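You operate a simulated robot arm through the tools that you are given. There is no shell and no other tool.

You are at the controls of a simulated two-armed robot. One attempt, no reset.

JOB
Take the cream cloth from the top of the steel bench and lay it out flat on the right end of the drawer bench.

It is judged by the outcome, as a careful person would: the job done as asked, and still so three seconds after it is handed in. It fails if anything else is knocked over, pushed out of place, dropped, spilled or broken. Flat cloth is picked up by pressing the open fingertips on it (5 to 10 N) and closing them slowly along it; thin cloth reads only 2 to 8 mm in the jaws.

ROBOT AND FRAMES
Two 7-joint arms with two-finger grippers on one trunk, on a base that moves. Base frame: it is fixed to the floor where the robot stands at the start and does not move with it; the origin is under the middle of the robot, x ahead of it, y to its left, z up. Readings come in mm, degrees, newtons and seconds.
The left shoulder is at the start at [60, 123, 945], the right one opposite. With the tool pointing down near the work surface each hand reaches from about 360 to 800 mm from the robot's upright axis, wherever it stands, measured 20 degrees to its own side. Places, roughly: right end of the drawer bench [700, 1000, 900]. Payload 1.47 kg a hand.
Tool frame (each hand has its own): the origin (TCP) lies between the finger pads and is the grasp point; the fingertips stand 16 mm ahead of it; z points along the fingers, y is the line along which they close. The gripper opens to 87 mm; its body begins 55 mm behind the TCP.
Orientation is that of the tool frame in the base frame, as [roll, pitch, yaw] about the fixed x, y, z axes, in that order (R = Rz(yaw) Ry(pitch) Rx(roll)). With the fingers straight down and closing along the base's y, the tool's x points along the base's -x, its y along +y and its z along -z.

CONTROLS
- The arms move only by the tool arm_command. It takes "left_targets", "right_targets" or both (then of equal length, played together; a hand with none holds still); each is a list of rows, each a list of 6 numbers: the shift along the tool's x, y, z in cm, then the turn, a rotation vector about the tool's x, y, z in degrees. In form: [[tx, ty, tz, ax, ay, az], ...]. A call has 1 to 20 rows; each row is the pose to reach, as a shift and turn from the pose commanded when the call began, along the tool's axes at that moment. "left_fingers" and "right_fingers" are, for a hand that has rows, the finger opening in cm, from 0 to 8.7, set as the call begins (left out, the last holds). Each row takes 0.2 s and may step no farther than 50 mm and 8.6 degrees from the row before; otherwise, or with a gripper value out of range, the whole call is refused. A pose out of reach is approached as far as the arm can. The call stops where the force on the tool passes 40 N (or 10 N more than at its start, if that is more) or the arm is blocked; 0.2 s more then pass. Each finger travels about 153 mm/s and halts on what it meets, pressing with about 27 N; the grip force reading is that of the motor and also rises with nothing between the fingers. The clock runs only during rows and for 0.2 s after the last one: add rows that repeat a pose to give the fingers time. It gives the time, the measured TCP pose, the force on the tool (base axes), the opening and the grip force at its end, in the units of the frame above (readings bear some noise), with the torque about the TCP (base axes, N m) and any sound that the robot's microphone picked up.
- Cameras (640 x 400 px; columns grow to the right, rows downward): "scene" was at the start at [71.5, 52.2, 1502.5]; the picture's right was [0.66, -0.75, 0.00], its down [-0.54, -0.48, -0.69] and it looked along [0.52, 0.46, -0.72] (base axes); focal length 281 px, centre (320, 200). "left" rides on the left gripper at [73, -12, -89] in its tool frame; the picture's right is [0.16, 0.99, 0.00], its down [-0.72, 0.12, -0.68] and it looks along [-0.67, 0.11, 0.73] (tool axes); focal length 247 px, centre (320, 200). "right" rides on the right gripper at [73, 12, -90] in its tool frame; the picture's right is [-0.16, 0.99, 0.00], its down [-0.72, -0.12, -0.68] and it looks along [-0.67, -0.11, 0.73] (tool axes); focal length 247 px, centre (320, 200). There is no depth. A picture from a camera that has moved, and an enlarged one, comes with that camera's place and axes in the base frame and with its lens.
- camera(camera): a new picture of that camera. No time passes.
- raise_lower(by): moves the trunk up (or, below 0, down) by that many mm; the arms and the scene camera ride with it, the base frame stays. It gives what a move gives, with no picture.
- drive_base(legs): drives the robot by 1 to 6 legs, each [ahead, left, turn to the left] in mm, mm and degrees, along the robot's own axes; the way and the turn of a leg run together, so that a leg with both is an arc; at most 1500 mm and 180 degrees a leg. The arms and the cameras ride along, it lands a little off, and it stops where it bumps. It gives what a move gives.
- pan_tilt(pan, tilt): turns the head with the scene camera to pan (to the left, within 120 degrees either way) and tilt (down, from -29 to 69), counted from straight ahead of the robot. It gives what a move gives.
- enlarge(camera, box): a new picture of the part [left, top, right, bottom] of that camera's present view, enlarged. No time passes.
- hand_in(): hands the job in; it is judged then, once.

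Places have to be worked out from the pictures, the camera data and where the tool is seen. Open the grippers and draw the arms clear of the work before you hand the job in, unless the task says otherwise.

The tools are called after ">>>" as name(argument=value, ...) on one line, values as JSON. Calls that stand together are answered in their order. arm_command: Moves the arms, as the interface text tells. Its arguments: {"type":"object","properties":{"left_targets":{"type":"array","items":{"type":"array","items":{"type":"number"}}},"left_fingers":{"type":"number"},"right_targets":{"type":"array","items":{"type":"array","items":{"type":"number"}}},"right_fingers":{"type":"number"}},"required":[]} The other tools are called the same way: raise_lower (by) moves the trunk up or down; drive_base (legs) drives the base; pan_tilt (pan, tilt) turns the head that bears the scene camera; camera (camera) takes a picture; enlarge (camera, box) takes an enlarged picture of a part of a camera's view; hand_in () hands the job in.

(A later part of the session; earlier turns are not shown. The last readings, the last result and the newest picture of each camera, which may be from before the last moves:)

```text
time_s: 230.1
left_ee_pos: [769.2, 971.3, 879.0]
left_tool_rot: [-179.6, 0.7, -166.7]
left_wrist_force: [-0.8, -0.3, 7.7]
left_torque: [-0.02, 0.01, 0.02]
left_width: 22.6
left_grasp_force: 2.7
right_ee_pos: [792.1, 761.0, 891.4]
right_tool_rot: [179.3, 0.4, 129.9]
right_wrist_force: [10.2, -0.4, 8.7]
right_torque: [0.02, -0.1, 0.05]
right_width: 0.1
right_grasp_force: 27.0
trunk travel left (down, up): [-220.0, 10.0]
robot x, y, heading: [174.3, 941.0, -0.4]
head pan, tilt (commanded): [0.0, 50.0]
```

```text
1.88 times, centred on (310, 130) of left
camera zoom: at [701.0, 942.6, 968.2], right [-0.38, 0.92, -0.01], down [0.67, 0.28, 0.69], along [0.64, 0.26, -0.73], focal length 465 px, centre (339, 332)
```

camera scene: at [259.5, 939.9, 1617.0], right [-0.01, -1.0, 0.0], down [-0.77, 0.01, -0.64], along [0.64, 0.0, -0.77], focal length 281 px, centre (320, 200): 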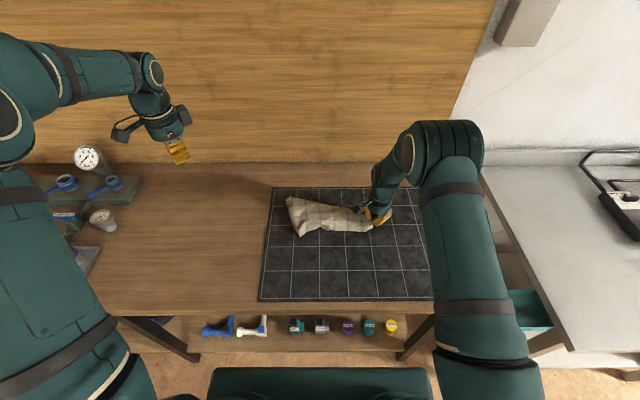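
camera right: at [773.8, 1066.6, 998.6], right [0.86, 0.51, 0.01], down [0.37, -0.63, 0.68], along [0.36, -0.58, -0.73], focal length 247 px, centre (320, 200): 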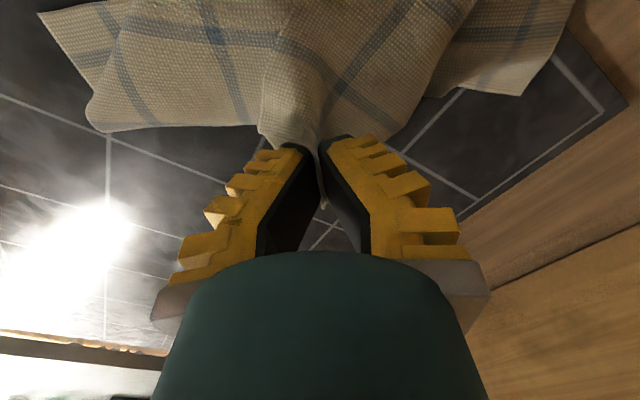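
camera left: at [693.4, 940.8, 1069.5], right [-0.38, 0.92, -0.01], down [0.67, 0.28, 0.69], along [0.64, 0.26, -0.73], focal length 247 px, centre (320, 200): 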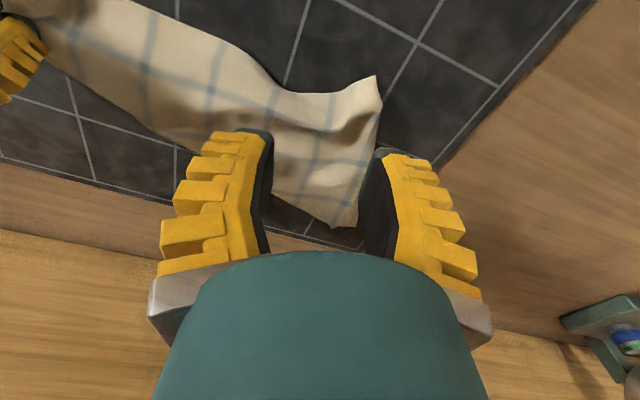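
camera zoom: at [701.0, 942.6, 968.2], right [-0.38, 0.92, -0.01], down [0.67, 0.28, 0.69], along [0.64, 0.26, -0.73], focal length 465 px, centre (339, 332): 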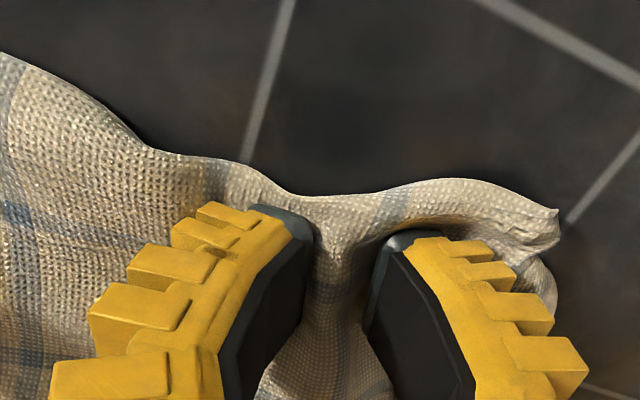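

>>> arm_command(left_targets=[[0, 0, 0.03, 0, 0, 0], [0, 0, 0.03, 0, 0, 0]], left_fingers=1.2)

>>> arm_command(left_targets=[[0, 0, 0.04, 0, 0, 0], [0, 0, 0.04, 0, 0, 0]], left_fingers=0.6)

>>> arm_command(left_targets=[[0, 0, 0.03, 0, 0, 0], [0, 0, 0.05, 0, 0, 0], [0, 0, 0.05, 0, 0, 0]], left_fingers=0)

>>> enlarge(camera="left", box=[140, 30, 480, 230])

```text
time_s: 230.7
left_ee_pos: [771.2, 972.1, 880.3]
left_tool_rot: [-179.6, 0.7, -166.6]
left_wrist_force: [0.9, -3.1, 10.6]
left_torque: [-0.25, -0.11, -0.05]
left_width: 14.0
left_grasp_force: 8.0
right_ee_pos: [791.2, 760.2, 892.8]
right_tool_rot: [179.2, 0.2, 129.9]
right_wrist_force: [-0.6, 0.4, 0.4]
right_torque: [-0.02, 0.03, 0.0]
right_width: 0.1
right_grasp_force: 25.6
trunk travel left (down, up): [-220.0, 10.0]
robot x, y, heading: [167.8, 940.1, -0.4]
head pan, tilt (commanded): [0.0, 50.0]
```

```text
time_s: 231.3
left_ee_pos: [770.3, 970.7, 878.2]
left_tool_rot: [-179.5, 0.6, -166.7]
left_wrist_force: [-1.1, -0.6, 10.7]
left_torque: [-0.1, -0.03, 0.01]
left_width: 11.0
left_grasp_force: 3.1
right_ee_pos: [791.9, 759.2, 892.5]
right_tool_rot: [179.3, 0.3, 129.9]
right_wrist_force: [1.1, 1.3, 0.3]
right_torque: [0.04, 0.01, 0.01]
right_width: 0.1
right_grasp_force: 21.9
trunk travel left (down, up): [-220.0, 10.0]
robot x, y, heading: [167.9, 940.3, -0.5]
head pan, tilt (commanded): [0.0, 50.0]
```

```text
time_s: 232.1
left_ee_pos: [770.4, 969.7, 879.3]
left_tool_rot: [-179.6, 0.5, -166.6]
left_wrist_force: [1.5, -5.5, 13.7]
left_torque: [-0.33, -0.12, -0.07]
left_width: 0.0
left_grasp_force: 23.8
right_ee_pos: [791.8, 759.9, 893.3]
right_tool_rot: [179.4, 0.4, 129.9]
right_wrist_force: [-0.1, 2.0, -0.4]
right_torque: [0.03, 0.01, 0.0]
right_width: 0.1
right_grasp_force: 29.8
trunk travel left (down, up): [-220.0, 10.0]
robot x, y, heading: [172.8, 939.5, -0.6]
head pan, tilt (commanded): [0.0, 50.0]
```

```text
1.88 times, centred on (310, 130) of left
camera zoom: at [701.0, 942.1, 967.4], right [-0.38, 0.92, -0.01], down [0.67, 0.28, 0.69], along [0.64, 0.26, -0.73], focal length 465 px, centre (339, 332)
```

zoom: 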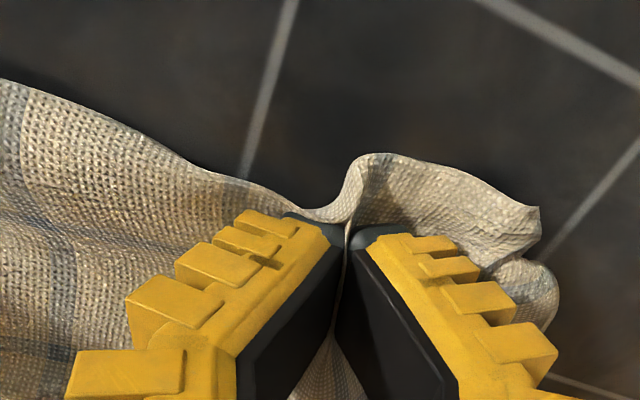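

The left pinch has a good fold. I'll bring the hands 1 cm closer and lift both gently by 6 cm to check.

>>> arm_command(left_targets=[[0, -0.5, -0.5, 0, 0, 0], [0, -1.0, -1.5, 0, 0, 0], [0, -1.0, -3, 0, 0, 0], [0, -1.0, -4.5, 0, 0, 0], [0, -1.0, -6, 0, 0, 0], [0, -1.0, -6, 0, 0, 0]], right_targets=[[0, 0, -0.5, 0, 0, 0], [0, 0, -1.5, 0, 0, 0], [0, 0, -3, 0, 0, 0], [0, 0, -4.5, 0, 0, 0], [0, 0, -6, 0, 0, 0], [0, 0, -6, 0, 0, 0]])

>>> camera(camera="left")

>>> camera(camera="right")

>>> camera(camera="scene")

```text
time_s: 233.5
left_ee_pos: [773.5, 961.2, 938.4]
left_tool_rot: [-179.5, 0.5, -166.7]
left_wrist_force: [-0.2, -0.4, -0.2]
left_torque: [-0.01, -0.01, 0.02]
left_width: 0.0
left_grasp_force: 25.5
right_ee_pos: [790.7, 759.6, 950.5]
right_tool_rot: [179.4, 0.2, 129.8]
right_wrist_force: [-0.5, 0.5, 0.0]
right_torque: [-0.01, 0.0, 0.01]
right_width: 0.0
right_grasp_force: 26.4
trunk travel left (down, up): [-220.0, 10.0]
robot x, y, heading: [169.5, 942.4, -0.5]
head pan, tilt (commanded): [0.0, 50.0]
```

```text
taken
camera left: at [703.8, 933.2, 1026.8], right [-0.38, 0.92, -0.01], down [0.67, 0.28, 0.69], along [0.64, 0.26, -0.73], focal length 247 px, centre (320, 200)
```

left: 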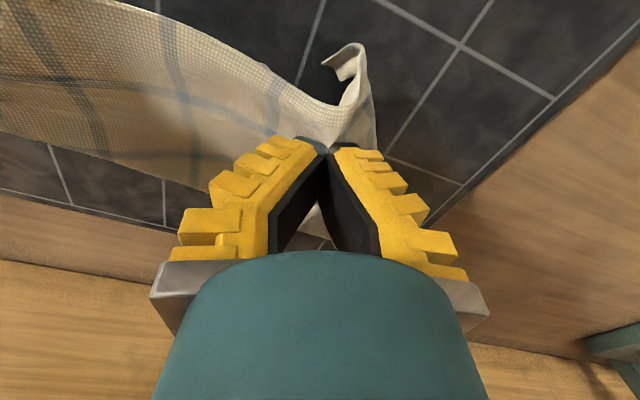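

```text
taken
camera right: at [753.0, 822.2, 1040.9], right [0.86, 0.51, 0.01], down [0.37, -0.63, 0.68], along [0.36, -0.58, -0.73], focal length 247 px, centre (320, 200)
```

right: 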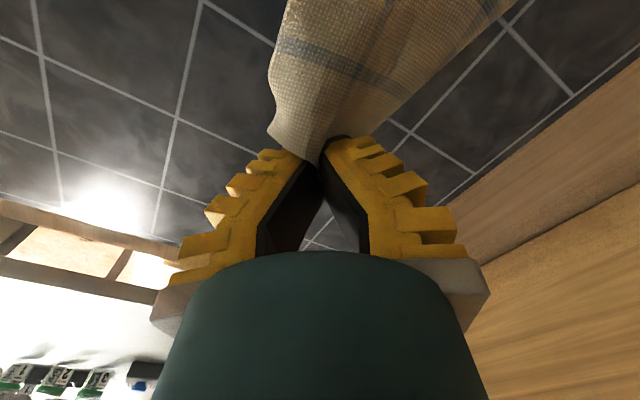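

```text
taken
camera scene: at [259.8, 940.2, 1617.0], right [-0.01, -1.0, 0.0], down [-0.77, 0.01, -0.64], along [0.64, 0.0, -0.77], focal length 281 px, centre (320, 200)
```

scene: 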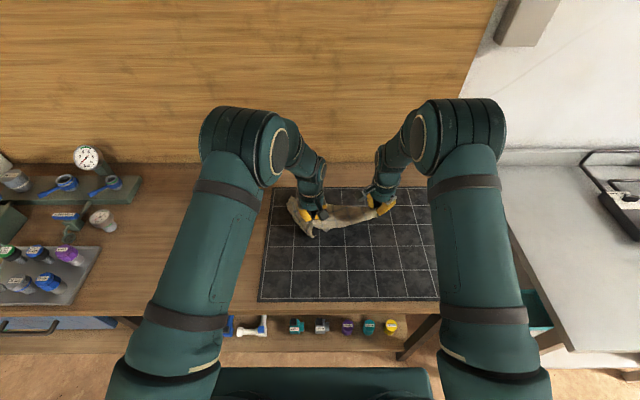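

Both pinches hold. I'll continue lifting slowly, keeping the spacing.

>>> arm_command(left_targets=[[0, 0, -1.3, 0, 0, 0], [0, 0, -2.6, 0, 0, 0], [0, 0, -3.9, 0, 0, 0], [0, 0, -5.2, 0, 0, 0], [0, 0, -6.5, 0, 0, 0], [0, 0, -7.8, 0, 0, 0], [0, 0, -9.1, 0, 0, 0], [0, 0, -10.4, 0, 0, 0], [0, 0, -11.7, 0, 0, 0], [0, 0, -13, 0, 0, 0], [0, 0, -14.3, 0, 0, 0], [0, 0, -15.6, 0, 0, 0], [0, 0, -16.9, 0, 0, 0], [0, 0, -18.2, 0, 0, 0], [0, 0, -19.5, 0, 0, 0], [0, 0, -20.8, 0, 0, 0], [0, 0, -22.1, 0, 0, 0], [0, 0, -23.4, 0, 0, 0], [0, 0, -24.5, 0, 0, 0], [0, 0, -24.5, 0, 0, 0]], right_targets=[[0, 0, -1.3, 0, 0, 0], [0, 0, -2.6, 0, 0, 0], [0, 0, -3.9, 0, 0, 0], [0, 0, -5.2, 0, 0, 0], [0, 0, -6.5, 0, 0, 0], [0, 0, -7.8, 0, 0, 0], [0, 0, -9.1, 0, 0, 0], [0, 0, -10.4, 0, 0, 0], [0, 0, -11.7, 0, 0, 0], [0, 0, -13, 0, 0, 0], [0, 0, -14.3, 0, 0, 0], [0, 0, -15.6, 0, 0, 0], [0, 0, -16.9, 0, 0, 0], [0, 0, -18.2, 0, 0, 0], [0, 0, -19.5, 0, 0, 0], [0, 0, -20.8, 0, 0, 0], [0, 0, -22.1, 0, 0, 0], [0, 0, -23.4, 0, 0, 0], [0, 0, -24.5, 0, 0, 0], [0, 0, -24.5, 0, 0, 0]])

>>> camera(camera="scene")

>>> enlarge(camera="scene", box=[260, 110, 440, 260])

```text
time_s: 237.7
left_ee_pos: [769.6, 962.4, 1182.4]
left_tool_rot: [-179.6, 0.6, -166.6]
left_wrist_force: [-0.3, -0.3, -0.2]
left_torque: [-0.01, 0.02, 0.01]
left_width: 0.0
left_grasp_force: 26.8
right_ee_pos: [789.7, 758.0, 1196.3]
right_tool_rot: [179.2, 0.2, 129.9]
right_wrist_force: [-1.8, -14.6, 10.6]
right_torque: [0.0, 0.13, 0.13]
right_width: 0.2
right_grasp_force: 26.2
trunk travel left (down, up): [-220.0, 10.0]
robot x, y, heading: [172.7, 942.8, -0.5]
head pan, tilt (commanded): [0.0, 50.0]
```

```text
taken
camera scene: at [259.6, 940.3, 1617.0], right [-0.01, -1.0, 0.0], down [-0.77, 0.01, -0.64], along [0.64, 0.0, -0.77], focal length 281 px, centre (320, 200)
```

scene: 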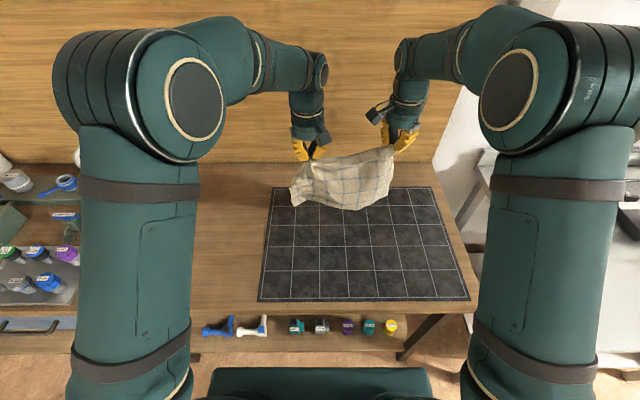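

```text
2.67 times, centred on (350, 185) of scene
camera zoom: at [259.6, 940.3, 1617.0], right [-0.01, -1.0, 0.0], down [-0.77, 0.01, -0.64], along [0.64, 0.0, -0.77], focal length 748 px, centre (240, 240)
```

zoom: 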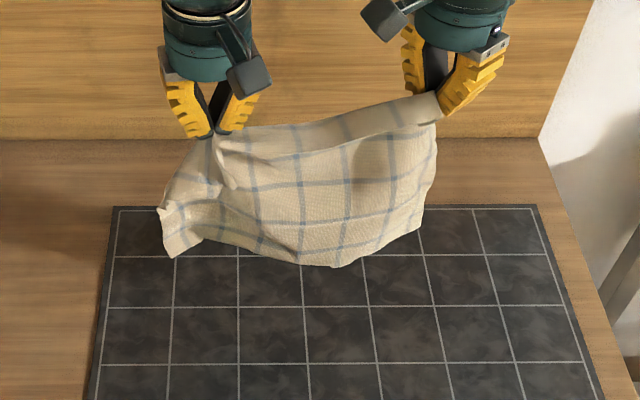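

Excellent: the cloth now hangs spread out between both hands. I'll carry it toward the back of the bench, keeping the spacing fixed, ready to lay it down.

>>> arm_command(left_targets=[[-1.14, 0.04, 0, 0, 0, 0], [-2.28, 0.08, 0, 0, 0, 0], [-3.42, 0.12, 0, 0, 0, 0], [-4.56, 0.16, 0, 0, 0, 0], [-5.7, 0.2, 0, 0, 0, 0], [-6.83, 0.23, 0, 0, 0, 0], [-7.97, 0.27, 0, 0, 0, 0], [-9.11, 0.31, 0, 0, 0, 0], [-10.25, 0.35, 0, 0, 0, 0], [-11.39, 0.39, 0, 0, 0, 0], [-11.39, 0.39, 0, 0, 0, 0], [-11.39, 0.39, 0, 0, 0, 0]], right_targets=[[-0.35, 0.88, 0.1, 0, 0, 0], [-0.69, 1.77, 0.2, 0, 0, 0], [-1.04, 2.65, 0.3, 0, 0, 0], [-1.39, 3.53, 0.5, 0, 0, 0], [-1.74, 4.42, 0.6, 0, 0, 0], [-2.08, 5.3, 0.7, 0, 0, 0], [-2.43, 6.18, 0.8, 0, 0, 0], [-2.78, 7.06, 1.0, 0, 0, 0], [-3.12, 7.95, 1.1, 0, 0, 0], [-3.47, 8.83, 1.2, 0, 0, 0], [-3.47, 8.83, 1.2, 0, 0, 0], [-3.47, 8.83, 1.2, 0, 0, 0]])

>>> camera(camera="scene")

>>> enlarge(camera="scene", box=[240, 100, 420, 240])

>>> camera(camera="left")

>>> camera(camera="right")

```text
time_s: 240.3
left_ee_pos: [879.4, 992.7, 1184.4]
left_tool_rot: [-179.6, 0.5, -166.7]
left_wrist_force: [0.1, 0.5, -0.3]
left_torque: [0.02, -0.01, -0.01]
left_width: 0.2
left_grasp_force: 27.3
right_ee_pos: [878.7, 788.6, 1185.1]
right_tool_rot: [179.3, 0.3, 129.9]
right_wrist_force: [2.6, 1.0, 0.0]
right_torque: [0.04, -0.02, -0.03]
right_width: 0.1
right_grasp_force: 29.1
trunk travel left (down, up): [-220.0, 10.0]
robot x, y, heading: [172.1, 939.6, -0.4]
head pan, tilt (commanded): [0.0, 50.0]
```

```text
taken
camera scene: at [259.9, 940.3, 1617.0], right [-0.01, -1.0, 0.0], down [-0.77, 0.01, -0.64], along [0.64, 0.0, -0.77], focal length 281 px, centre (320, 200)
```

scene: 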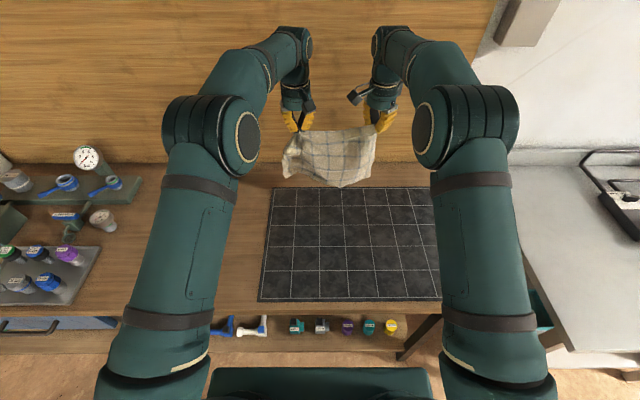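

```text
2.86 times, centred on (330, 170) of scene
camera zoom: at [259.9, 940.3, 1617.0], right [-0.01, -1.0, 0.0], down [-0.77, 0.01, -0.64], along [0.64, 0.0, -0.77], focal length 802 px, centre (291, 286)
```

zoom: 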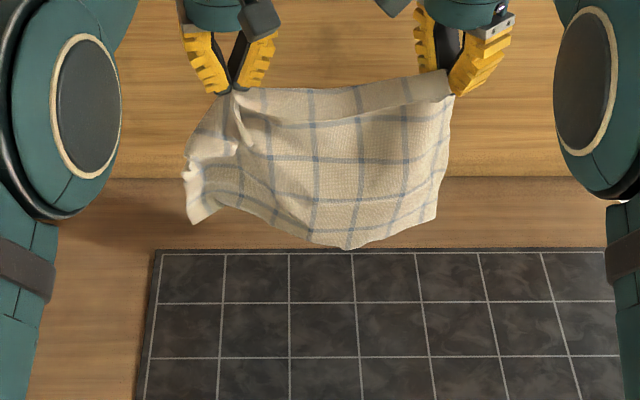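

```text
taken
camera left: at [810.7, 964.4, 1272.1], right [-0.38, 0.92, -0.01], down [0.67, 0.28, 0.69], along [0.64, 0.26, -0.73], focal length 247 px, centre (320, 200)
```

left: 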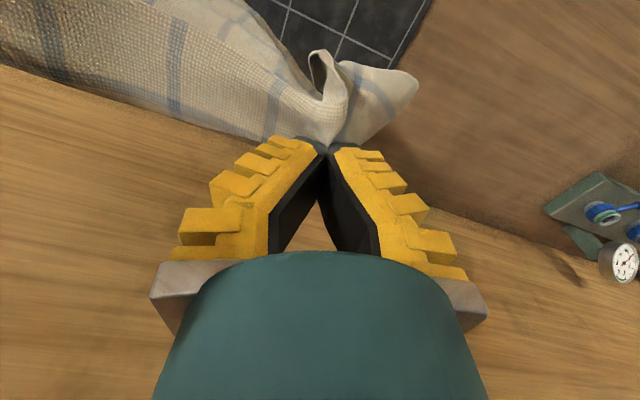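

```text
taken
camera right: at [840.7, 851.9, 1274.6], right [0.86, 0.51, 0.01], down [0.37, -0.63, 0.68], along [0.36, -0.58, -0.73], focal length 247 px, centre (320, 200)
```

right: 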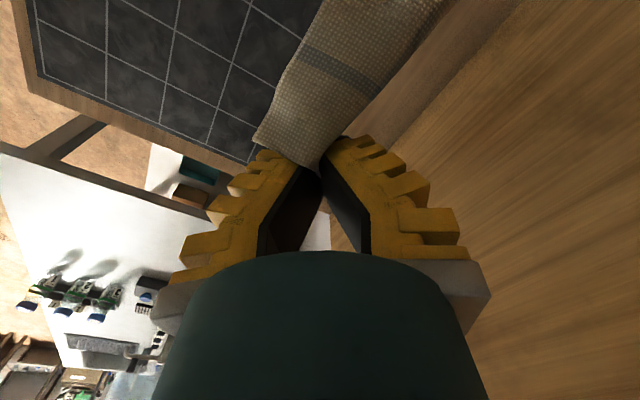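

The sheet hangs smoothly, with its bottom edge about 85 mm above the mat. I'll lay it: lower to touch, then draw back toward the robot in a slow arc so the far edge trails.

>>> arm_command(left_targets=[[0, 0, 1.9, 0, 0, 0], [0, 0, 3.8, 0, 0, 0], [0, 0, 5.7, 0, 0, 0], [0.78, 0.18, 7.2, 0, 0, 0], [2.14, 0.51, 8.0, 0, 0, 0], [3.89, 0.92, 8.5, 0, 0, 0], [5.74, 1.36, 9.0, 0, 0, 0], [7.59, 1.79, 9.5, 0, 0, 0], [9.34, 2.21, 10.3, 0, 0, 0], [11.09, 2.62, 11.1, 0, 0, 0], [12.65, 2.99, 12.2, 0, 0, 0], [14.21, 3.36, 13.4, 0, 0, 0], [15.57, 3.68, 14.7, 0, 0, 0], [16.83, 3.98, 16.1, 0, 0, 0], [18.0, 4.26, 17.7, 0, 0, 0], [19.07, 4.51, 19.3, 0, 0, 0], [19.85, 4.69, 21.1, 0, 0, 0], [20.63, 4.88, 22.9, 0, 0, 0], [21.21, 5.01, 24.8, 0, 0, 0], [21.7, 5.13, 26.7, 0, 0, 0]], right_targets=[[0, 0, 1.9, 0, 0, 0], [0, 0, 3.8, 0, 0, 0], [0, 0, 5.7, 0, 0, 0], [0.51, -0.61, 7.2, 0, 0, 0], [1.41, -1.69, 8.0, 0, 0, 0], [2.57, -3.07, 8.5, 0, 0, 0], [3.78, -4.53, 9.0, 0, 0, 0], [5.0, -5.98, 9.5, 0, 0, 0], [6.16, -7.37, 10.3, 0, 0, 0], [7.31, -8.75, 11.1, 0, 0, 0], [8.34, -9.97, 12.2, 0, 0, 0], [9.37, -11.2, 13.4, 0, 0, 0], [10.26, -12.28, 14.7, 0, 0, 0], [11.1, -13.27, 16.1, 0, 0, 0], [11.87, -14.19, 17.7, 0, 0, 0], [12.57, -15.04, 19.3, 0, 0, 0], [13.09, -15.65, 21.1, 0, 0, 0], [13.6, -16.26, 22.9, 0, 0, 0], [13.98, -16.72, 24.8, 0, 0, 0], [14.31, -17.11, 26.7, 0, 0, 0]])

>>> camera(camera="scene")

>>> enlarge(camera="scene", box=[250, 170, 430, 300])

>>> camera(camera="left")

>>> camera(camera="right")

```text
time_s: 244.5
left_ee_pos: [661.1, 991.7, 914.4]
left_tool_rot: [-179.5, 0.5, -166.7]
left_wrist_force: [0.0, 0.0, 0.2]
left_torque: [-0.02, 0.05, 0.0]
left_width: 0.2
left_grasp_force: 26.9
right_ee_pos: [659.3, 791.0, 915.8]
right_tool_rot: [179.3, 0.2, 130.0]
right_wrist_force: [0.1, -0.2, 0.0]
right_torque: [0.01, 0.05, -0.02]
right_width: 0.0
right_grasp_force: 27.1
trunk travel left (down, up): [-220.0, 10.0]
robot x, y, heading: [172.2, 941.3, -0.4]
head pan, tilt (commanded): [0.0, 50.0]
```

```text
taken
camera scene: at [260.1, 940.1, 1617.0], right [-0.01, -1.0, 0.0], down [-0.77, 0.01, -0.64], along [0.64, 0.0, -0.77], focal length 281 px, centre (320, 200)
```

scene: 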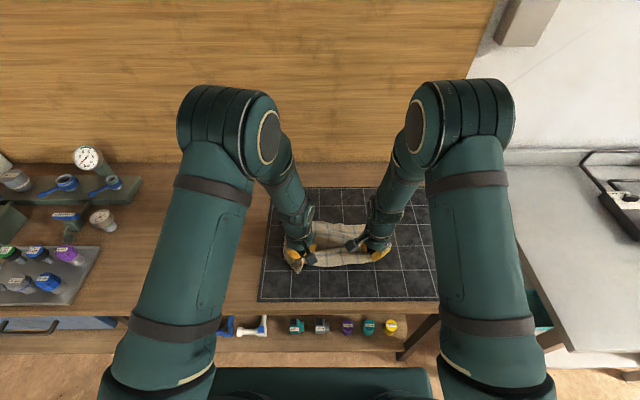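

```text
3.08 times, centred on (340, 235) of scene
camera zoom: at [260.1, 940.1, 1617.0], right [-0.01, -1.0, 0.0], down [-0.77, 0.01, -0.64], along [0.64, 0.0, -0.77], focal length 863 px, centre (258, 92)
```

zoom: 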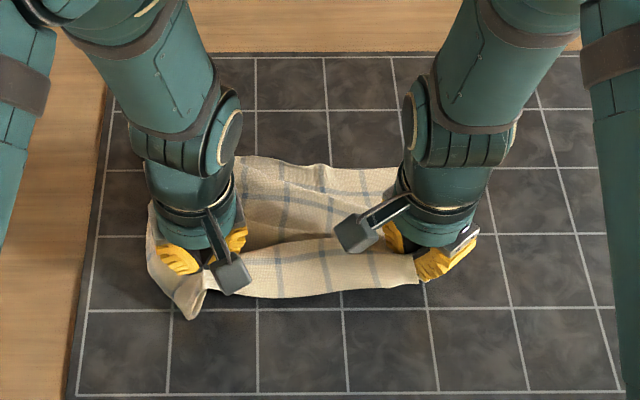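

```text
taken
camera left: at [590.5, 963.2, 1002.9], right [-0.38, 0.92, -0.01], down [0.67, 0.28, 0.69], along [0.64, 0.26, -0.73], focal length 247 px, centre (320, 200)
```

left: 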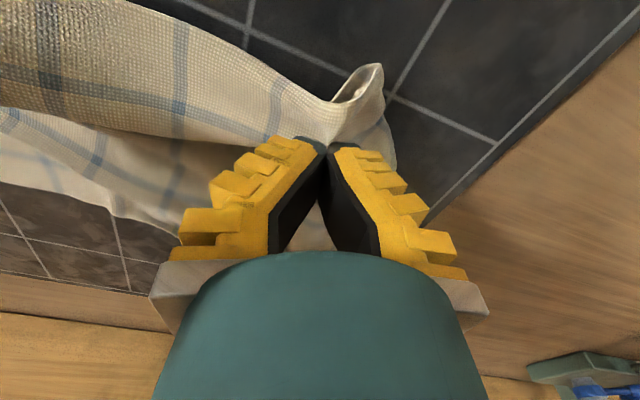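

```text
taken
camera right: at [620.9, 852.3, 1005.5], right [0.86, 0.51, 0.01], down [0.37, -0.63, 0.68], along [0.36, -0.58, -0.73], focal length 247 px, centre (320, 200)
```

right: 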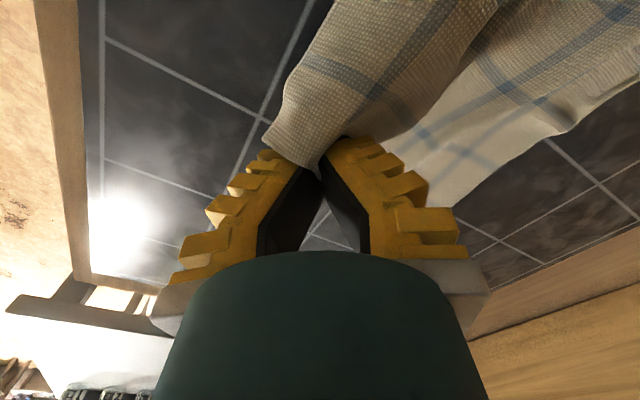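

The far part is lying on the mat, with its far edge at x≈797 and some slack left. I'll keep pulling back toward the robot while lowering to take up the slack.

>>> arm_command(left_targets=[[0.97, 0.23, 0.4, 0, 0, 0], [1.95, 0.46, 0.8, 0, 0, 0], [2.92, 0.69, 1.2, 0, 0, 0], [3.89, 0.92, 1.6, 0, 0, 0], [4.87, 1.15, 1.9, 0, 0, 0], [5.84, 1.38, 2.1, 0, 0, 0], [6.8, 1.61, 2.3, 0, 0, 0], [7.3, 1.73, 2.4, 0, 0, 0], [7.3, 1.73, 2.4, 0, 0, 0]], right_targets=[[0.64, -0.77, 0.4, 0, 0, 0], [1.28, -1.53, 0.8, 0, 0, 0], [1.92, -2.3, 1.2, 0, 0, 0], [2.57, -3.07, 1.6, 0, 0, 0], [3.21, -3.84, 1.9, 0, 0, 0], [3.85, -4.6, 2.1, 0, 0, 0], [4.49, -5.37, 2.3, 0, 0, 0], [4.81, -5.75, 2.4, 0, 0, 0], [4.81, -5.75, 2.4, 0, 0, 0]])

>>> enlarge(camera="scene", box=[250, 170, 430, 300])

>>> camera(camera="left")

>>> camera(camera="right")

```text
time_s: 246.5
left_ee_pos: [583.9, 991.6, 890.2]
left_tool_rot: [-179.6, 0.5, -166.7]
left_wrist_force: [-0.6, 1.0, -0.3]
left_torque: [-0.01, 0.0, -0.01]
left_width: 0.2
left_grasp_force: 26.8
right_ee_pos: [584.4, 790.3, 890.8]
right_tool_rot: [179.3, 0.2, 129.9]
right_wrist_force: [-0.1, 0.1, -1.0]
right_torque: [0.03, -0.02, 0.0]
right_width: 0.0
right_grasp_force: 26.4
trunk travel left (down, up): [-220.0, 10.0]
robot x, y, heading: [171.9, 938.3, -0.4]
head pan, tilt (commanded): [0.0, 50.0]
```

```text
3.08 times, centred on (340, 235) of scene
camera zoom: at [259.4, 940.3, 1617.1], right [-0.01, -1.0, 0.0], down [-0.77, 0.01, -0.64], along [0.64, 0.0, -0.77], focal length 863 px, centre (258, 92)
```

zoom: 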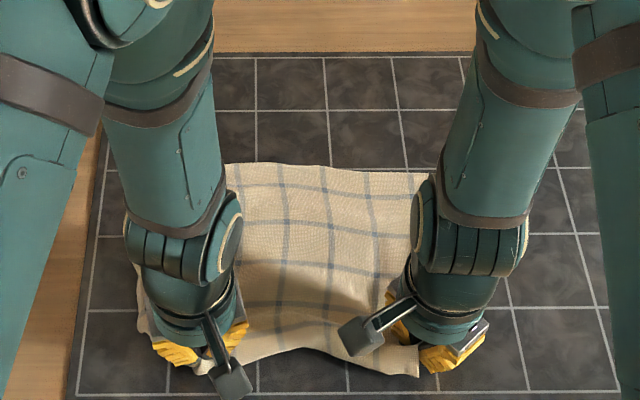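

```text
taken
camera left: at [515.1, 963.1, 978.2], right [-0.38, 0.92, -0.01], down [0.67, 0.28, 0.69], along [0.64, 0.26, -0.73], focal length 247 px, centre (320, 200)
```

left: 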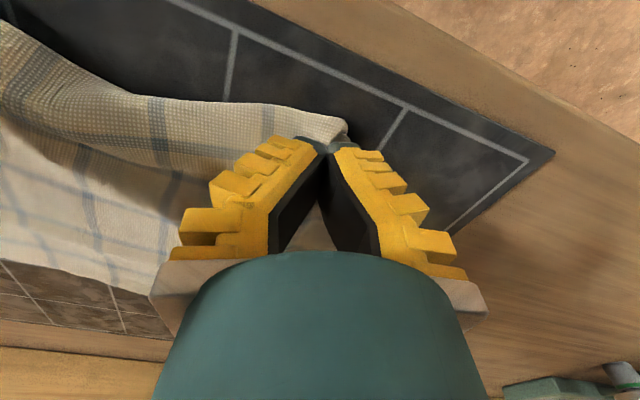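

```text
taken
camera right: at [545.3, 852.6, 980.4], right [0.86, 0.51, 0.01], down [0.37, -0.63, 0.68], along [0.36, -0.58, -0.73], focal length 247 px, centre (320, 200)
```

right: 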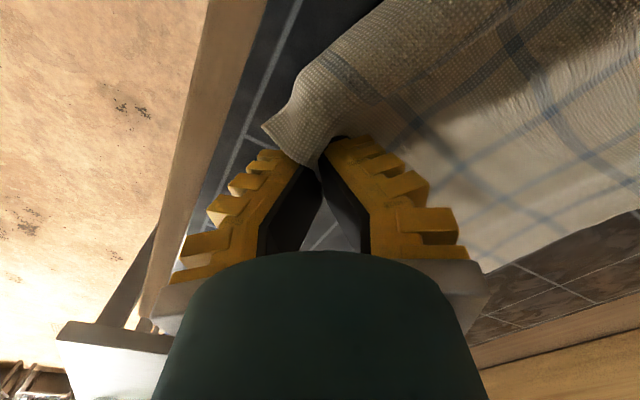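

The grid is now regular and taut. I'll spread the hands 1 cm each outward to straighten the near edge and lower to the mat.

>>> arm_command(left_targets=[[-0.12, 0.48, 0.2, 0, 0, 0], [-0.23, 0.97, 0.4, 0, 0, 0], [-0.1, 1.0, 0.7, 0, 0, 0], [0.1, 1.05, 0.9, 0, 0, 0], [0.1, 1.05, 0.9, 0, 0, 0]], right_targets=[[-0.38, -0.32, 0.2, 0, 0, 0], [-0.77, -0.64, 0.4, 0, 0, 0], [-0.7, -0.72, 0.7, 0, 0, 0], [-0.6, -0.84, 0.9, 0, 0, 0], [-0.6, -0.84, 0.9, 0, 0, 0]])

>>> enlarge(camera="scene", box=[250, 170, 430, 300])

>>> camera(camera="left")

>>> camera(camera="right")

```text
time_s: 247.7
left_ee_pos: [580.5, 1001.7, 882.1]
left_tool_rot: [-179.6, 0.6, -166.8]
left_wrist_force: [1.3, -2.8, 5.0]
left_torque: [-0.01, -0.07, -0.02]
left_width: 0.0
left_grasp_force: 26.9
right_ee_pos: [581.6, 780.7, 883.1]
right_tool_rot: [179.4, 0.1, 130.0]
right_wrist_force: [20.3, 34.2, 5.8]
right_torque: [0.28, -0.2, -0.59]
right_width: 0.1
right_grasp_force: 27.1
trunk travel left (down, up): [-220.0, 10.0]
robot x, y, heading: [172.4, 945.5, -0.4]
head pan, tilt (commanded): [0.0, 50.0]
```

```text
3.08 times, centred on (340, 235) of scene
camera zoom: at [259.3, 940.3, 1617.1], right [-0.01, -1.0, 0.0], down [-0.77, 0.01, -0.64], along [0.64, 0.0, -0.77], focal length 863 px, centre (258, 92)
```

zoom: 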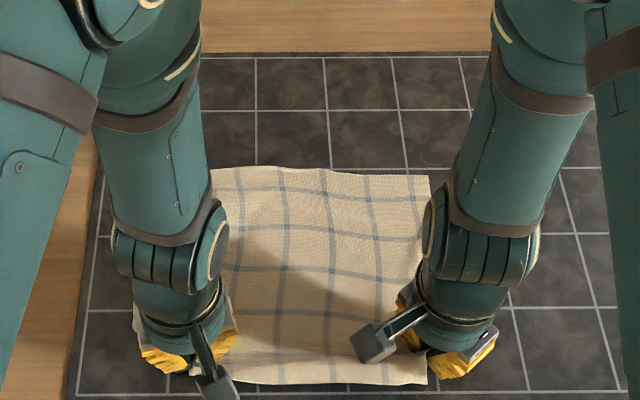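

```text
taken
camera left: at [512.1, 972.8, 969.5], right [-0.38, 0.92, -0.01], down [0.67, 0.28, 0.69], along [0.64, 0.26, -0.73], focal length 247 px, centre (320, 200)
```

left: 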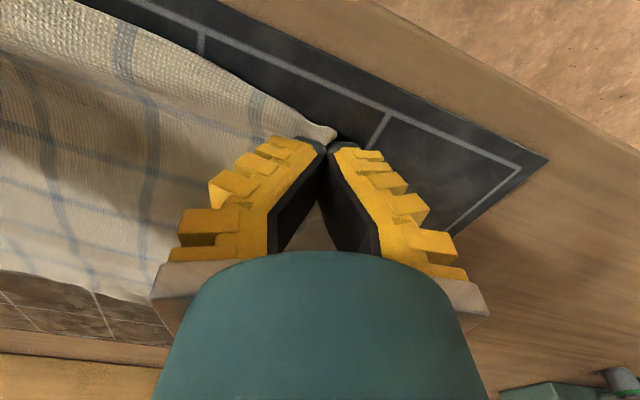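

```text
taken
camera right: at [543.0, 843.0, 971.7], right [0.86, 0.51, 0.01], down [0.37, -0.63, 0.68], along [0.36, -0.58, -0.73], focal length 247 px, centre (320, 200)
```

right: 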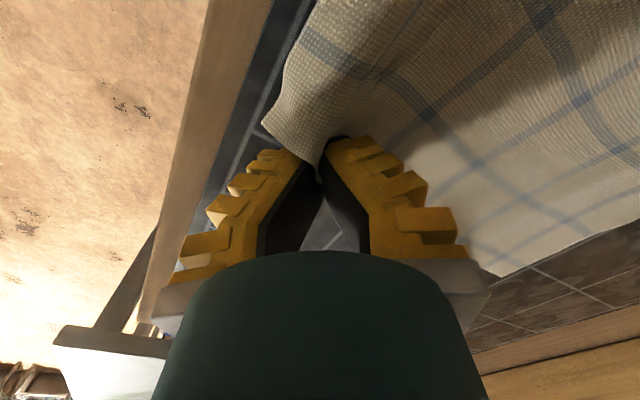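

The near edge is straight now. The right hand reads a large sideways pull, so I'll ease it back 4 mm before releasing.

>>> arm_command(right_targets=[[0.15, 0.13, 0, 0, 0, 0], [0.31, 0.26, 0, 0, 0, 0], [0.31, 0.26, 0, 0, 0, 0]], left_targets=[[0, 0, 0, 0, 0, 0], [0, 0, 0, 0, 0, 0], [0, 0, 0, 0, 0, 0]])

```text
time_s: 248.5
left_ee_pos: [581.4, 1001.3, 882.0]
left_tool_rot: [-179.6, 0.6, -166.7]
left_wrist_force: [1.9, -1.1, 5.3]
left_torque: [-0.01, -0.06, -0.03]
left_width: 0.1
left_grasp_force: 27.1
right_ee_pos: [581.7, 785.0, 882.0]
right_tool_rot: [179.4, 0.2, 130.1]
right_wrist_force: [-0.3, 1.0, -0.5]
right_torque: [0.01, 0.0, 0.0]
right_width: 0.0
right_grasp_force: 28.4
trunk travel left (down, up): [-220.0, 10.0]
robot x, y, heading: [172.0, 942.7, -0.4]
head pan, tilt (commanded): [0.0, 50.0]
```

Tension is relaxed. Now I'll open both slowly with light contact.

>>> arm_command(left_targets=[[0, 0, 0, 0, 0, 0], [0, 0, 0, 0, 0, 0]], right_targets=[[0, 0, 0.12, 0, 0, 0], [0, 0, 0.15, 0, 0, 0]], left_fingers=0.6, right_fingers=0.6)

>>> arm_command(left_targets=[[0, 0, 0.05, 0, 0, 0], [0, 0, 0.05, 0, 0, 0]], right_targets=[[0, 0, 0.05, 0, 0, 0], [0, 0, 0.05, 0, 0, 0]], left_fingers=1.3, right_fingers=1.3)

>>> arm_command(left_targets=[[0, 0, 0.05, 0, 0, 0], [0, 0, 0.05, 0, 0, 0]], right_targets=[[0, 0, 0.05, 0, 0, 0], [0, 0, 0.05, 0, 0, 0]], left_fingers=2.0, right_fingers=2.0)

>>> enlarge(camera="left", box=[140, 50, 480, 250])

>>> enlarge(camera="right", box=[140, 50, 480, 250])

```text
time_s: 249.1
left_ee_pos: [580.3, 1001.3, 882.5]
left_tool_rot: [-179.6, 0.5, -166.7]
left_wrist_force: [0.3, -0.5, -0.4]
left_torque: [0.0, 0.05, 0.02]
left_width: 7.9
left_grasp_force: 7.4
right_ee_pos: [581.8, 784.5, 880.6]
right_tool_rot: [179.3, 0.2, 129.9]
right_wrist_force: [-1.1, -0.2, -0.8]
right_torque: [0.02, 0.01, 0.03]
right_width: 13.4
right_grasp_force: 4.9
trunk travel left (down, up): [-220.0, 10.0]
robot x, y, heading: [169.5, 941.9, -0.3]
head pan, tilt (commanded): [0.0, 50.0]
```

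```text
time_s: 249.7
left_ee_pos: [581.1, 999.9, 881.0]
left_tool_rot: [-179.6, 0.6, -166.7]
left_wrist_force: [-0.2, 0.5, 0.6]
left_torque: [0.04, -0.01, 0.01]
left_width: 14.5
left_grasp_force: 6.8
right_ee_pos: [581.8, 783.5, 879.2]
right_tool_rot: [179.3, 0.2, 130.0]
right_wrist_force: [-0.4, -0.9, 0.1]
right_torque: [-0.02, 0.04, 0.0]
right_width: 19.5
right_grasp_force: 4.7
trunk travel left (down, up): [-220.0, 10.0]
robot x, y, heading: [168.0, 941.2, -0.3]
head pan, tilt (commanded): [0.0, 50.0]
```

```text
time_s: 250.3
left_ee_pos: [582.3, 1000.8, 879.2]
left_tool_rot: [-179.6, 0.7, -166.6]
left_wrist_force: [-0.4, 1.1, 2.9]
left_torque: [0.15, -0.02, -0.02]
left_width: 21.7
left_grasp_force: 7.1
right_ee_pos: [581.9, 784.5, 879.6]
right_tool_rot: [179.2, 0.4, 130.0]
right_wrist_force: [0.5, -0.9, 2.5]
right_torque: [0.06, -0.05, -0.02]
right_width: 26.3
right_grasp_force: 3.9
trunk travel left (down, up): [-220.0, 10.0]
robot x, y, heading: [172.8, 941.9, -0.3]
head pan, tilt (commanded): [0.0, 50.0]
```

```text
1.88 times, centred on (310, 150) of left
camera zoom: at [512.1, 972.8, 968.6], right [-0.38, 0.92, -0.01], down [0.67, 0.28, 0.69], along [0.64, 0.26, -0.73], focal length 465 px, centre (339, 294)
```

zoom: 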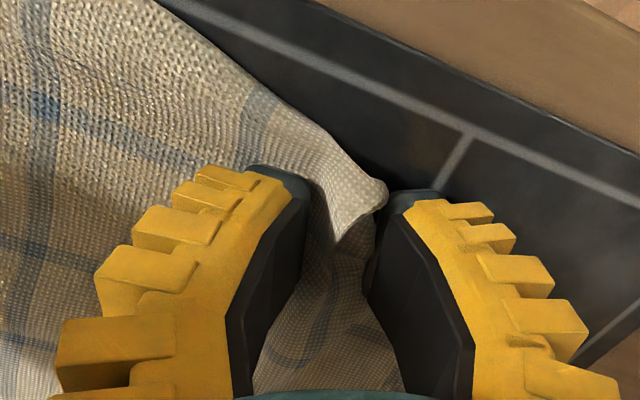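

```text
1.88 times, centred on (310, 150) of right
camera zoom: at [543.1, 846.8, 969.1], right [0.86, 0.51, 0.01], down [0.37, -0.63, 0.68], along [0.36, -0.58, -0.73], focal length 465 px, centre (339, 294)
```

zoom: 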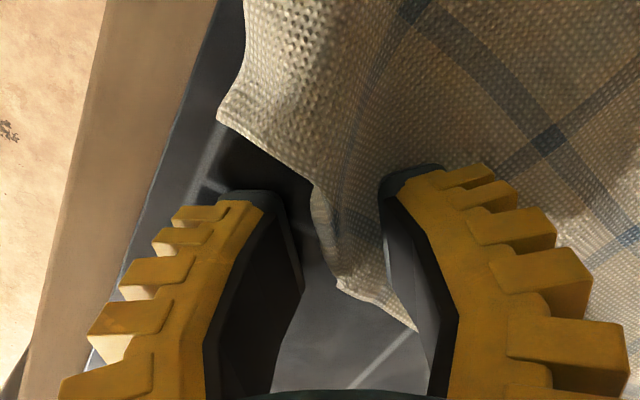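

Both are released. I'll raise the hands straight up and move them apart to view the whole cloth.

>>> arm_command(left_targets=[[0, 0.3, -1, 0, 0, 0], [0, 0.3, -3, 0, 0, 0], [0, 0.3, -6, 0, 0, 0], [0, 0.3, -10, 0, 0, 0], [0, 3, -13, 0, 0, 0], [0, 7, -15, 0, 0, 0], [0, 11, -15, 0, 0, 0], [0, 15, -15, 0, 0, 0], [0, 19, -15, 0, 0, 0], [0, 19, -15, 0, 0, 0]], right_targets=[[0, 0, -1, 0, 0, 0], [0, 0, -3, 0, 0, 0], [0, 0, -6, 0, 0, 0], [0, 0, -10, 0, 0, 0], [-1.5, -1.3, -13, 0, 0, 0], [-4, -3.3, -15, 0, 0, 0], [-7, -5.8, -15, 0, 0, 0], [-10, -8.4, -15, 0, 0, 0], [-12, -10, -15, 0, 0, 0], [-12, -10, -15, 0, 0, 0]], left_fingers=4.0, right_fingers=4.0)

>>> camera(camera="scene")

>>> enlarge(camera="scene", box=[250, 170, 430, 310])

```text
time_s: 252.5
left_ee_pos: [535.9, 1186.5, 1027.3]
left_tool_rot: [-179.6, 0.6, -166.7]
left_wrist_force: [0.0, 0.4, 0.3]
left_torque: [-0.03, -0.02, 0.0]
left_width: 45.8
left_grasp_force: 3.9
right_ee_pos: [580.5, 627.5, 1028.6]
right_tool_rot: [179.3, 0.2, 130.0]
right_wrist_force: [0.2, -0.7, 0.1]
right_torque: [0.05, -0.02, -0.03]
right_width: 46.0
right_grasp_force: 4.3
trunk travel left (down, up): [-220.0, 10.0]
robot x, y, heading: [170.5, 940.5, -0.3]
head pan, tilt (commanded): [0.0, 50.0]
```

```text
taken
camera scene: at [259.5, 939.7, 1617.0], right [-0.01, -1.0, 0.0], down [-0.77, 0.01, -0.64], along [0.64, 0.0, -0.77], focal length 281 px, centre (320, 200)
```

scene: 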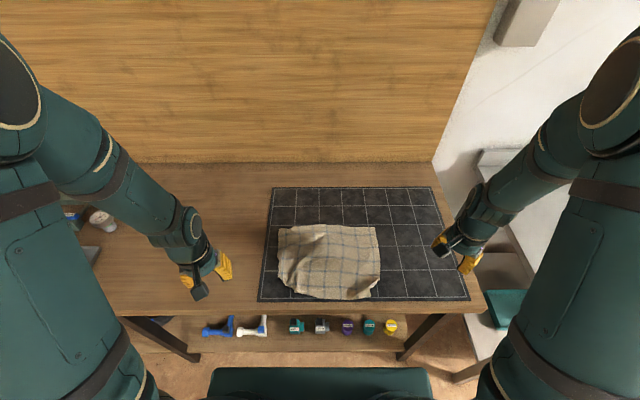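

```text
2.86 times, centred on (340, 240) of scene
camera zoom: at [259.5, 939.7, 1617.0], right [-0.01, -1.0, 0.0], down [-0.77, 0.01, -0.64], along [0.64, 0.0, -0.77], focal length 802 px, centre (263, 86)
```

zoom: 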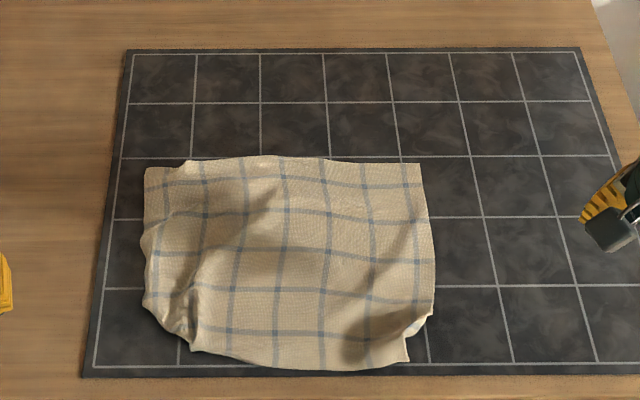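

Now the whole cloth is unfolded: all 7×5 grid lines are visible, and it covers about x 540–770, y 765–1070. Only the two near corners are still tucked, with light creases. I'll look closely at both near corners with the wrist cameras.

>>> arm_command(left_targets=[[-0.5, -3, 0, 0, 0, 2.2], [-1.0, -6, 0, 0, 0, 4.4], [-1.5, -9, 0, 0, 0, 6.6], [-2, -11, 0, 0, 0, 8.8], [-2.5, -12, 1, 0, 0, 11], [-3, -12.5, 2, 0, 0, 13.3], [-3, -12.5, 2, 0, 0, 13.3]], right_targets=[[1.5, 1.2, 0, 0, 0, -7], [3, 2.4, 0, 0, 0, -14], [4.5, 3.6, 0, 0, 0, -21], [6, 4.8, 0, 0, 0, -28], [7.5, 6, 1, 0, 0, -35], [9, 7.2, 1.5, 0, 0, -42], [10, 8.0, 2, 0, 0, -50]], left_fingers=0, right_fingers=0)

>>> camera(camera="left")

>>> camera(camera="right")

```text
time_s: 254.1
left_ee_pos: [594.4, 1072.0, 1009.8]
left_tool_rot: [-179.7, 0.5, 180.0]
left_wrist_force: [-1.0, -0.5, -0.1]
left_torque: [-0.01, 0.02, -0.01]
left_width: 0.1
left_grasp_force: 27.3
right_ee_pos: [579.1, 756.0, 1009.1]
right_tool_rot: [179.8, 0.8, -179.9]
right_wrist_force: [-0.5, -0.1, 0.6]
right_torque: [-0.01, -0.02, 0.03]
right_width: 0.0
right_grasp_force: 27.0
trunk travel left (down, up): [-220.0, 10.0]
robot x, y, heading: [171.8, 941.0, -0.2]
head pan, tilt (commanded): [0.0, 50.0]
```

```text
taken
camera left: at [520.4, 1059.7, 1097.7], right [-0.16, 0.99, -0.01], down [0.72, 0.12, 0.69], along [0.68, 0.1, -0.73], focal length 247 px, centre (320, 200)
```

left: 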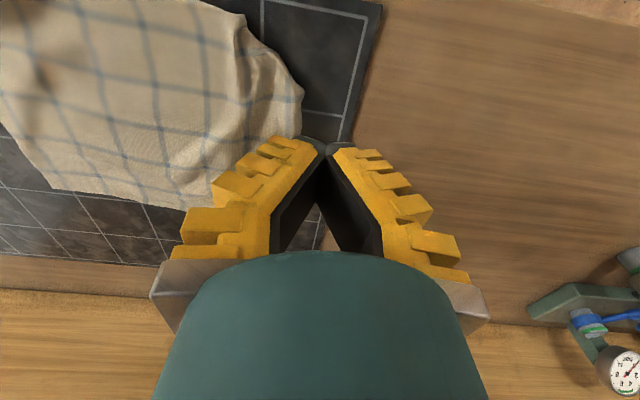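

```text
taken
camera right: at [504.7, 767.2, 1098.2], right [0.16, 0.99, 0.01], down [0.72, -0.12, 0.69], along [0.68, -0.1, -0.73], focal length 247 px, centre (320, 200)
```

right: 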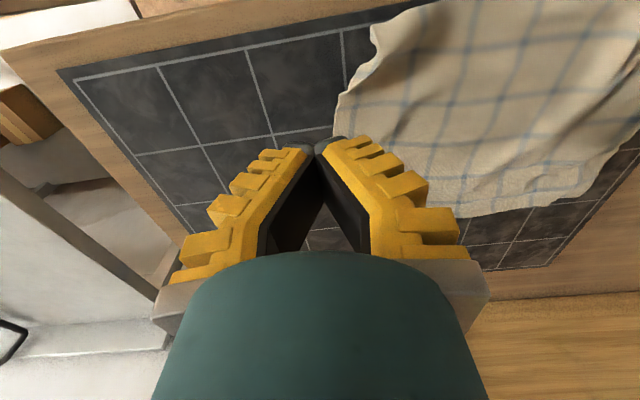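

>>> enlarge(camera="left", box=[120, 0, 340, 160])

>>> enlarge(camera="right", box=[310, 0, 530, 160])

>>> enlarge(camera="scene", box=[270, 215, 390, 305])

```text
2.50 times, centred on (230, 80) of left
camera zoom: at [520.4, 1059.7, 1097.7], right [-0.16, 0.99, -0.01], down [0.72, 0.12, 0.69], along [0.68, 0.1, -0.73], focal length 617 px, centre (545, 500)
```

zoom: 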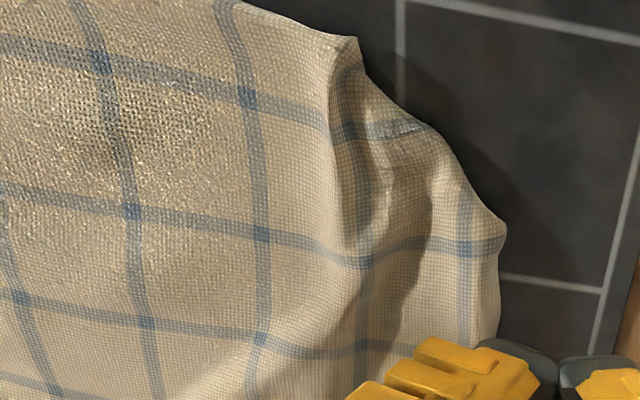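

```text
2.50 times, centred on (420, 80) of right
camera zoom: at [504.7, 767.2, 1098.2], right [0.16, 0.99, 0.01], down [0.72, -0.12, 0.69], along [0.68, -0.1, -0.73], focal length 617 px, centre (70, 500)
```

zoom: 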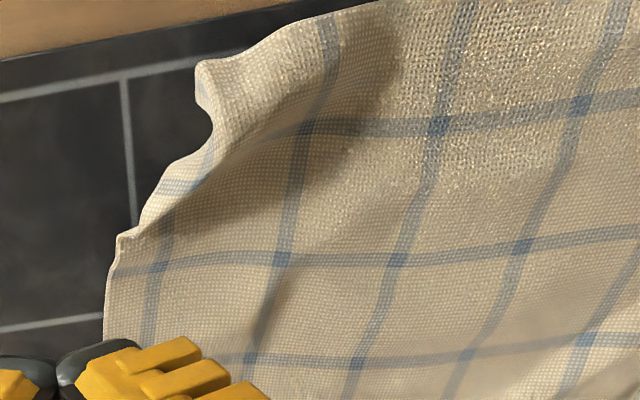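

```text
4.44 times, centred on (330, 260) of scene
camera zoom: at [259.5, 940.5, 1617.1], right [-0.01, -1.0, 0.0], down [-0.77, 0.01, -0.64], along [0.64, 0.0, -0.77], focal length 1247 px, centre (276, -67)
```

zoom: 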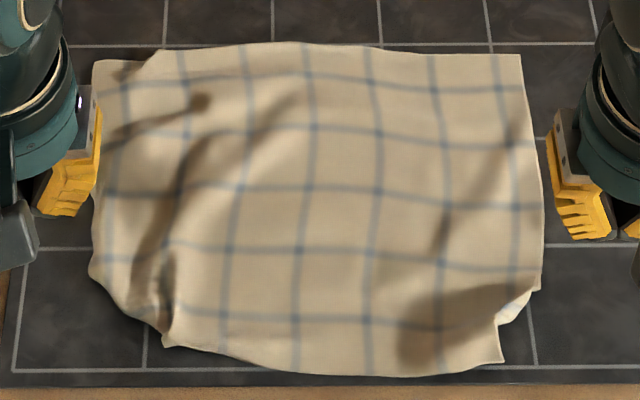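

The two near corners have triangles of about 50–60 mm folded under. A fold like that can be unrolled by pressing on top near it and dragging inward, since the flap underneath tends to stay put. I'll try this on the near-left corner, lowering the left fingertip to about [585, 1020].

>>> arm_command(left_targets=[[0.5, -2.6, 3, 0, 0, 0], [0.9, -5.2, 6, 0, 0, 0], [0.9, -5.2, 9, 0, 0, 0], [0.9, -5.2, 11.5, 0, 0, 0], [0.9, -5.2, 12.4, 0, 0, 0], [0.9, -5.2, 12.4, 0, 0, 0]])

>>> enlarge(camera="left", box=[140, 40, 480, 240])

```text
time_s: 255.5
left_ee_pos: [586.7, 1019.8, 885.0]
left_tool_rot: [-179.6, 0.6, -180.0]
left_wrist_force: [-0.3, -0.3, -0.1]
left_torque: [0.02, 0.0, 0.01]
left_width: 0.0
left_grasp_force: 26.9
right_ee_pos: [577.9, 755.4, 1008.4]
right_tool_rot: [179.7, 0.7, 179.9]
right_wrist_force: [-0.3, 0.1, -0.6]
right_torque: [0.02, -0.01, 0.0]
right_width: 0.4
right_grasp_force: 27.0
trunk travel left (down, up): [-220.0, 10.0]
robot x, y, heading: [172.2, 943.0, -0.3]
head pan, tilt (commanded): [0.0, 50.0]
```

```text
1.88 times, centred on (310, 140) of left
camera zoom: at [512.8, 1007.1, 974.9], right [-0.16, 0.99, -0.01], down [0.72, 0.12, 0.69], along [0.68, 0.1, -0.73], focal length 465 px, centre (339, 313)
```

zoom: 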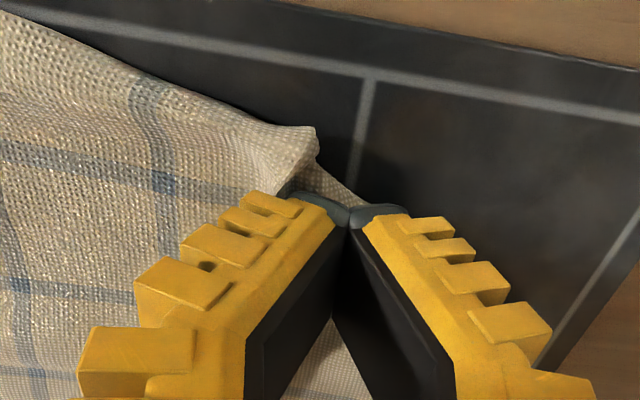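

>>> arm_command(left_targets=[[-0.3, -0.3, 0.2, 0, 0, 0], [-0.4, -0.4, 0.4, 0, 0, 0], [-0.4, -0.4, 0.5, 0, 0, 0], [-0.4, -0.4, 0.5, 0, 0, 0]])

```text
time_s: 256.5
left_ee_pos: [591.2, 1015.8, 882.0]
left_tool_rot: [-179.7, 0.7, -180.0]
left_wrist_force: [1.7, 1.0, 5.4]
left_torque: [-0.07, 0.05, 0.03]
left_width: 0.0
left_grasp_force: 27.4
right_ee_pos: [578.6, 756.7, 1010.1]
right_tool_rot: [179.7, 0.6, 179.9]
right_wrist_force: [-0.6, 0.2, 0.0]
right_torque: [-0.02, -0.01, 0.0]
right_width: 0.0
right_grasp_force: 26.8
trunk travel left (down, up): [-220.0, 10.0]
robot x, y, heading: [170.5, 942.9, -0.5]
head pan, tilt (commanded): [0.0, 50.0]
```

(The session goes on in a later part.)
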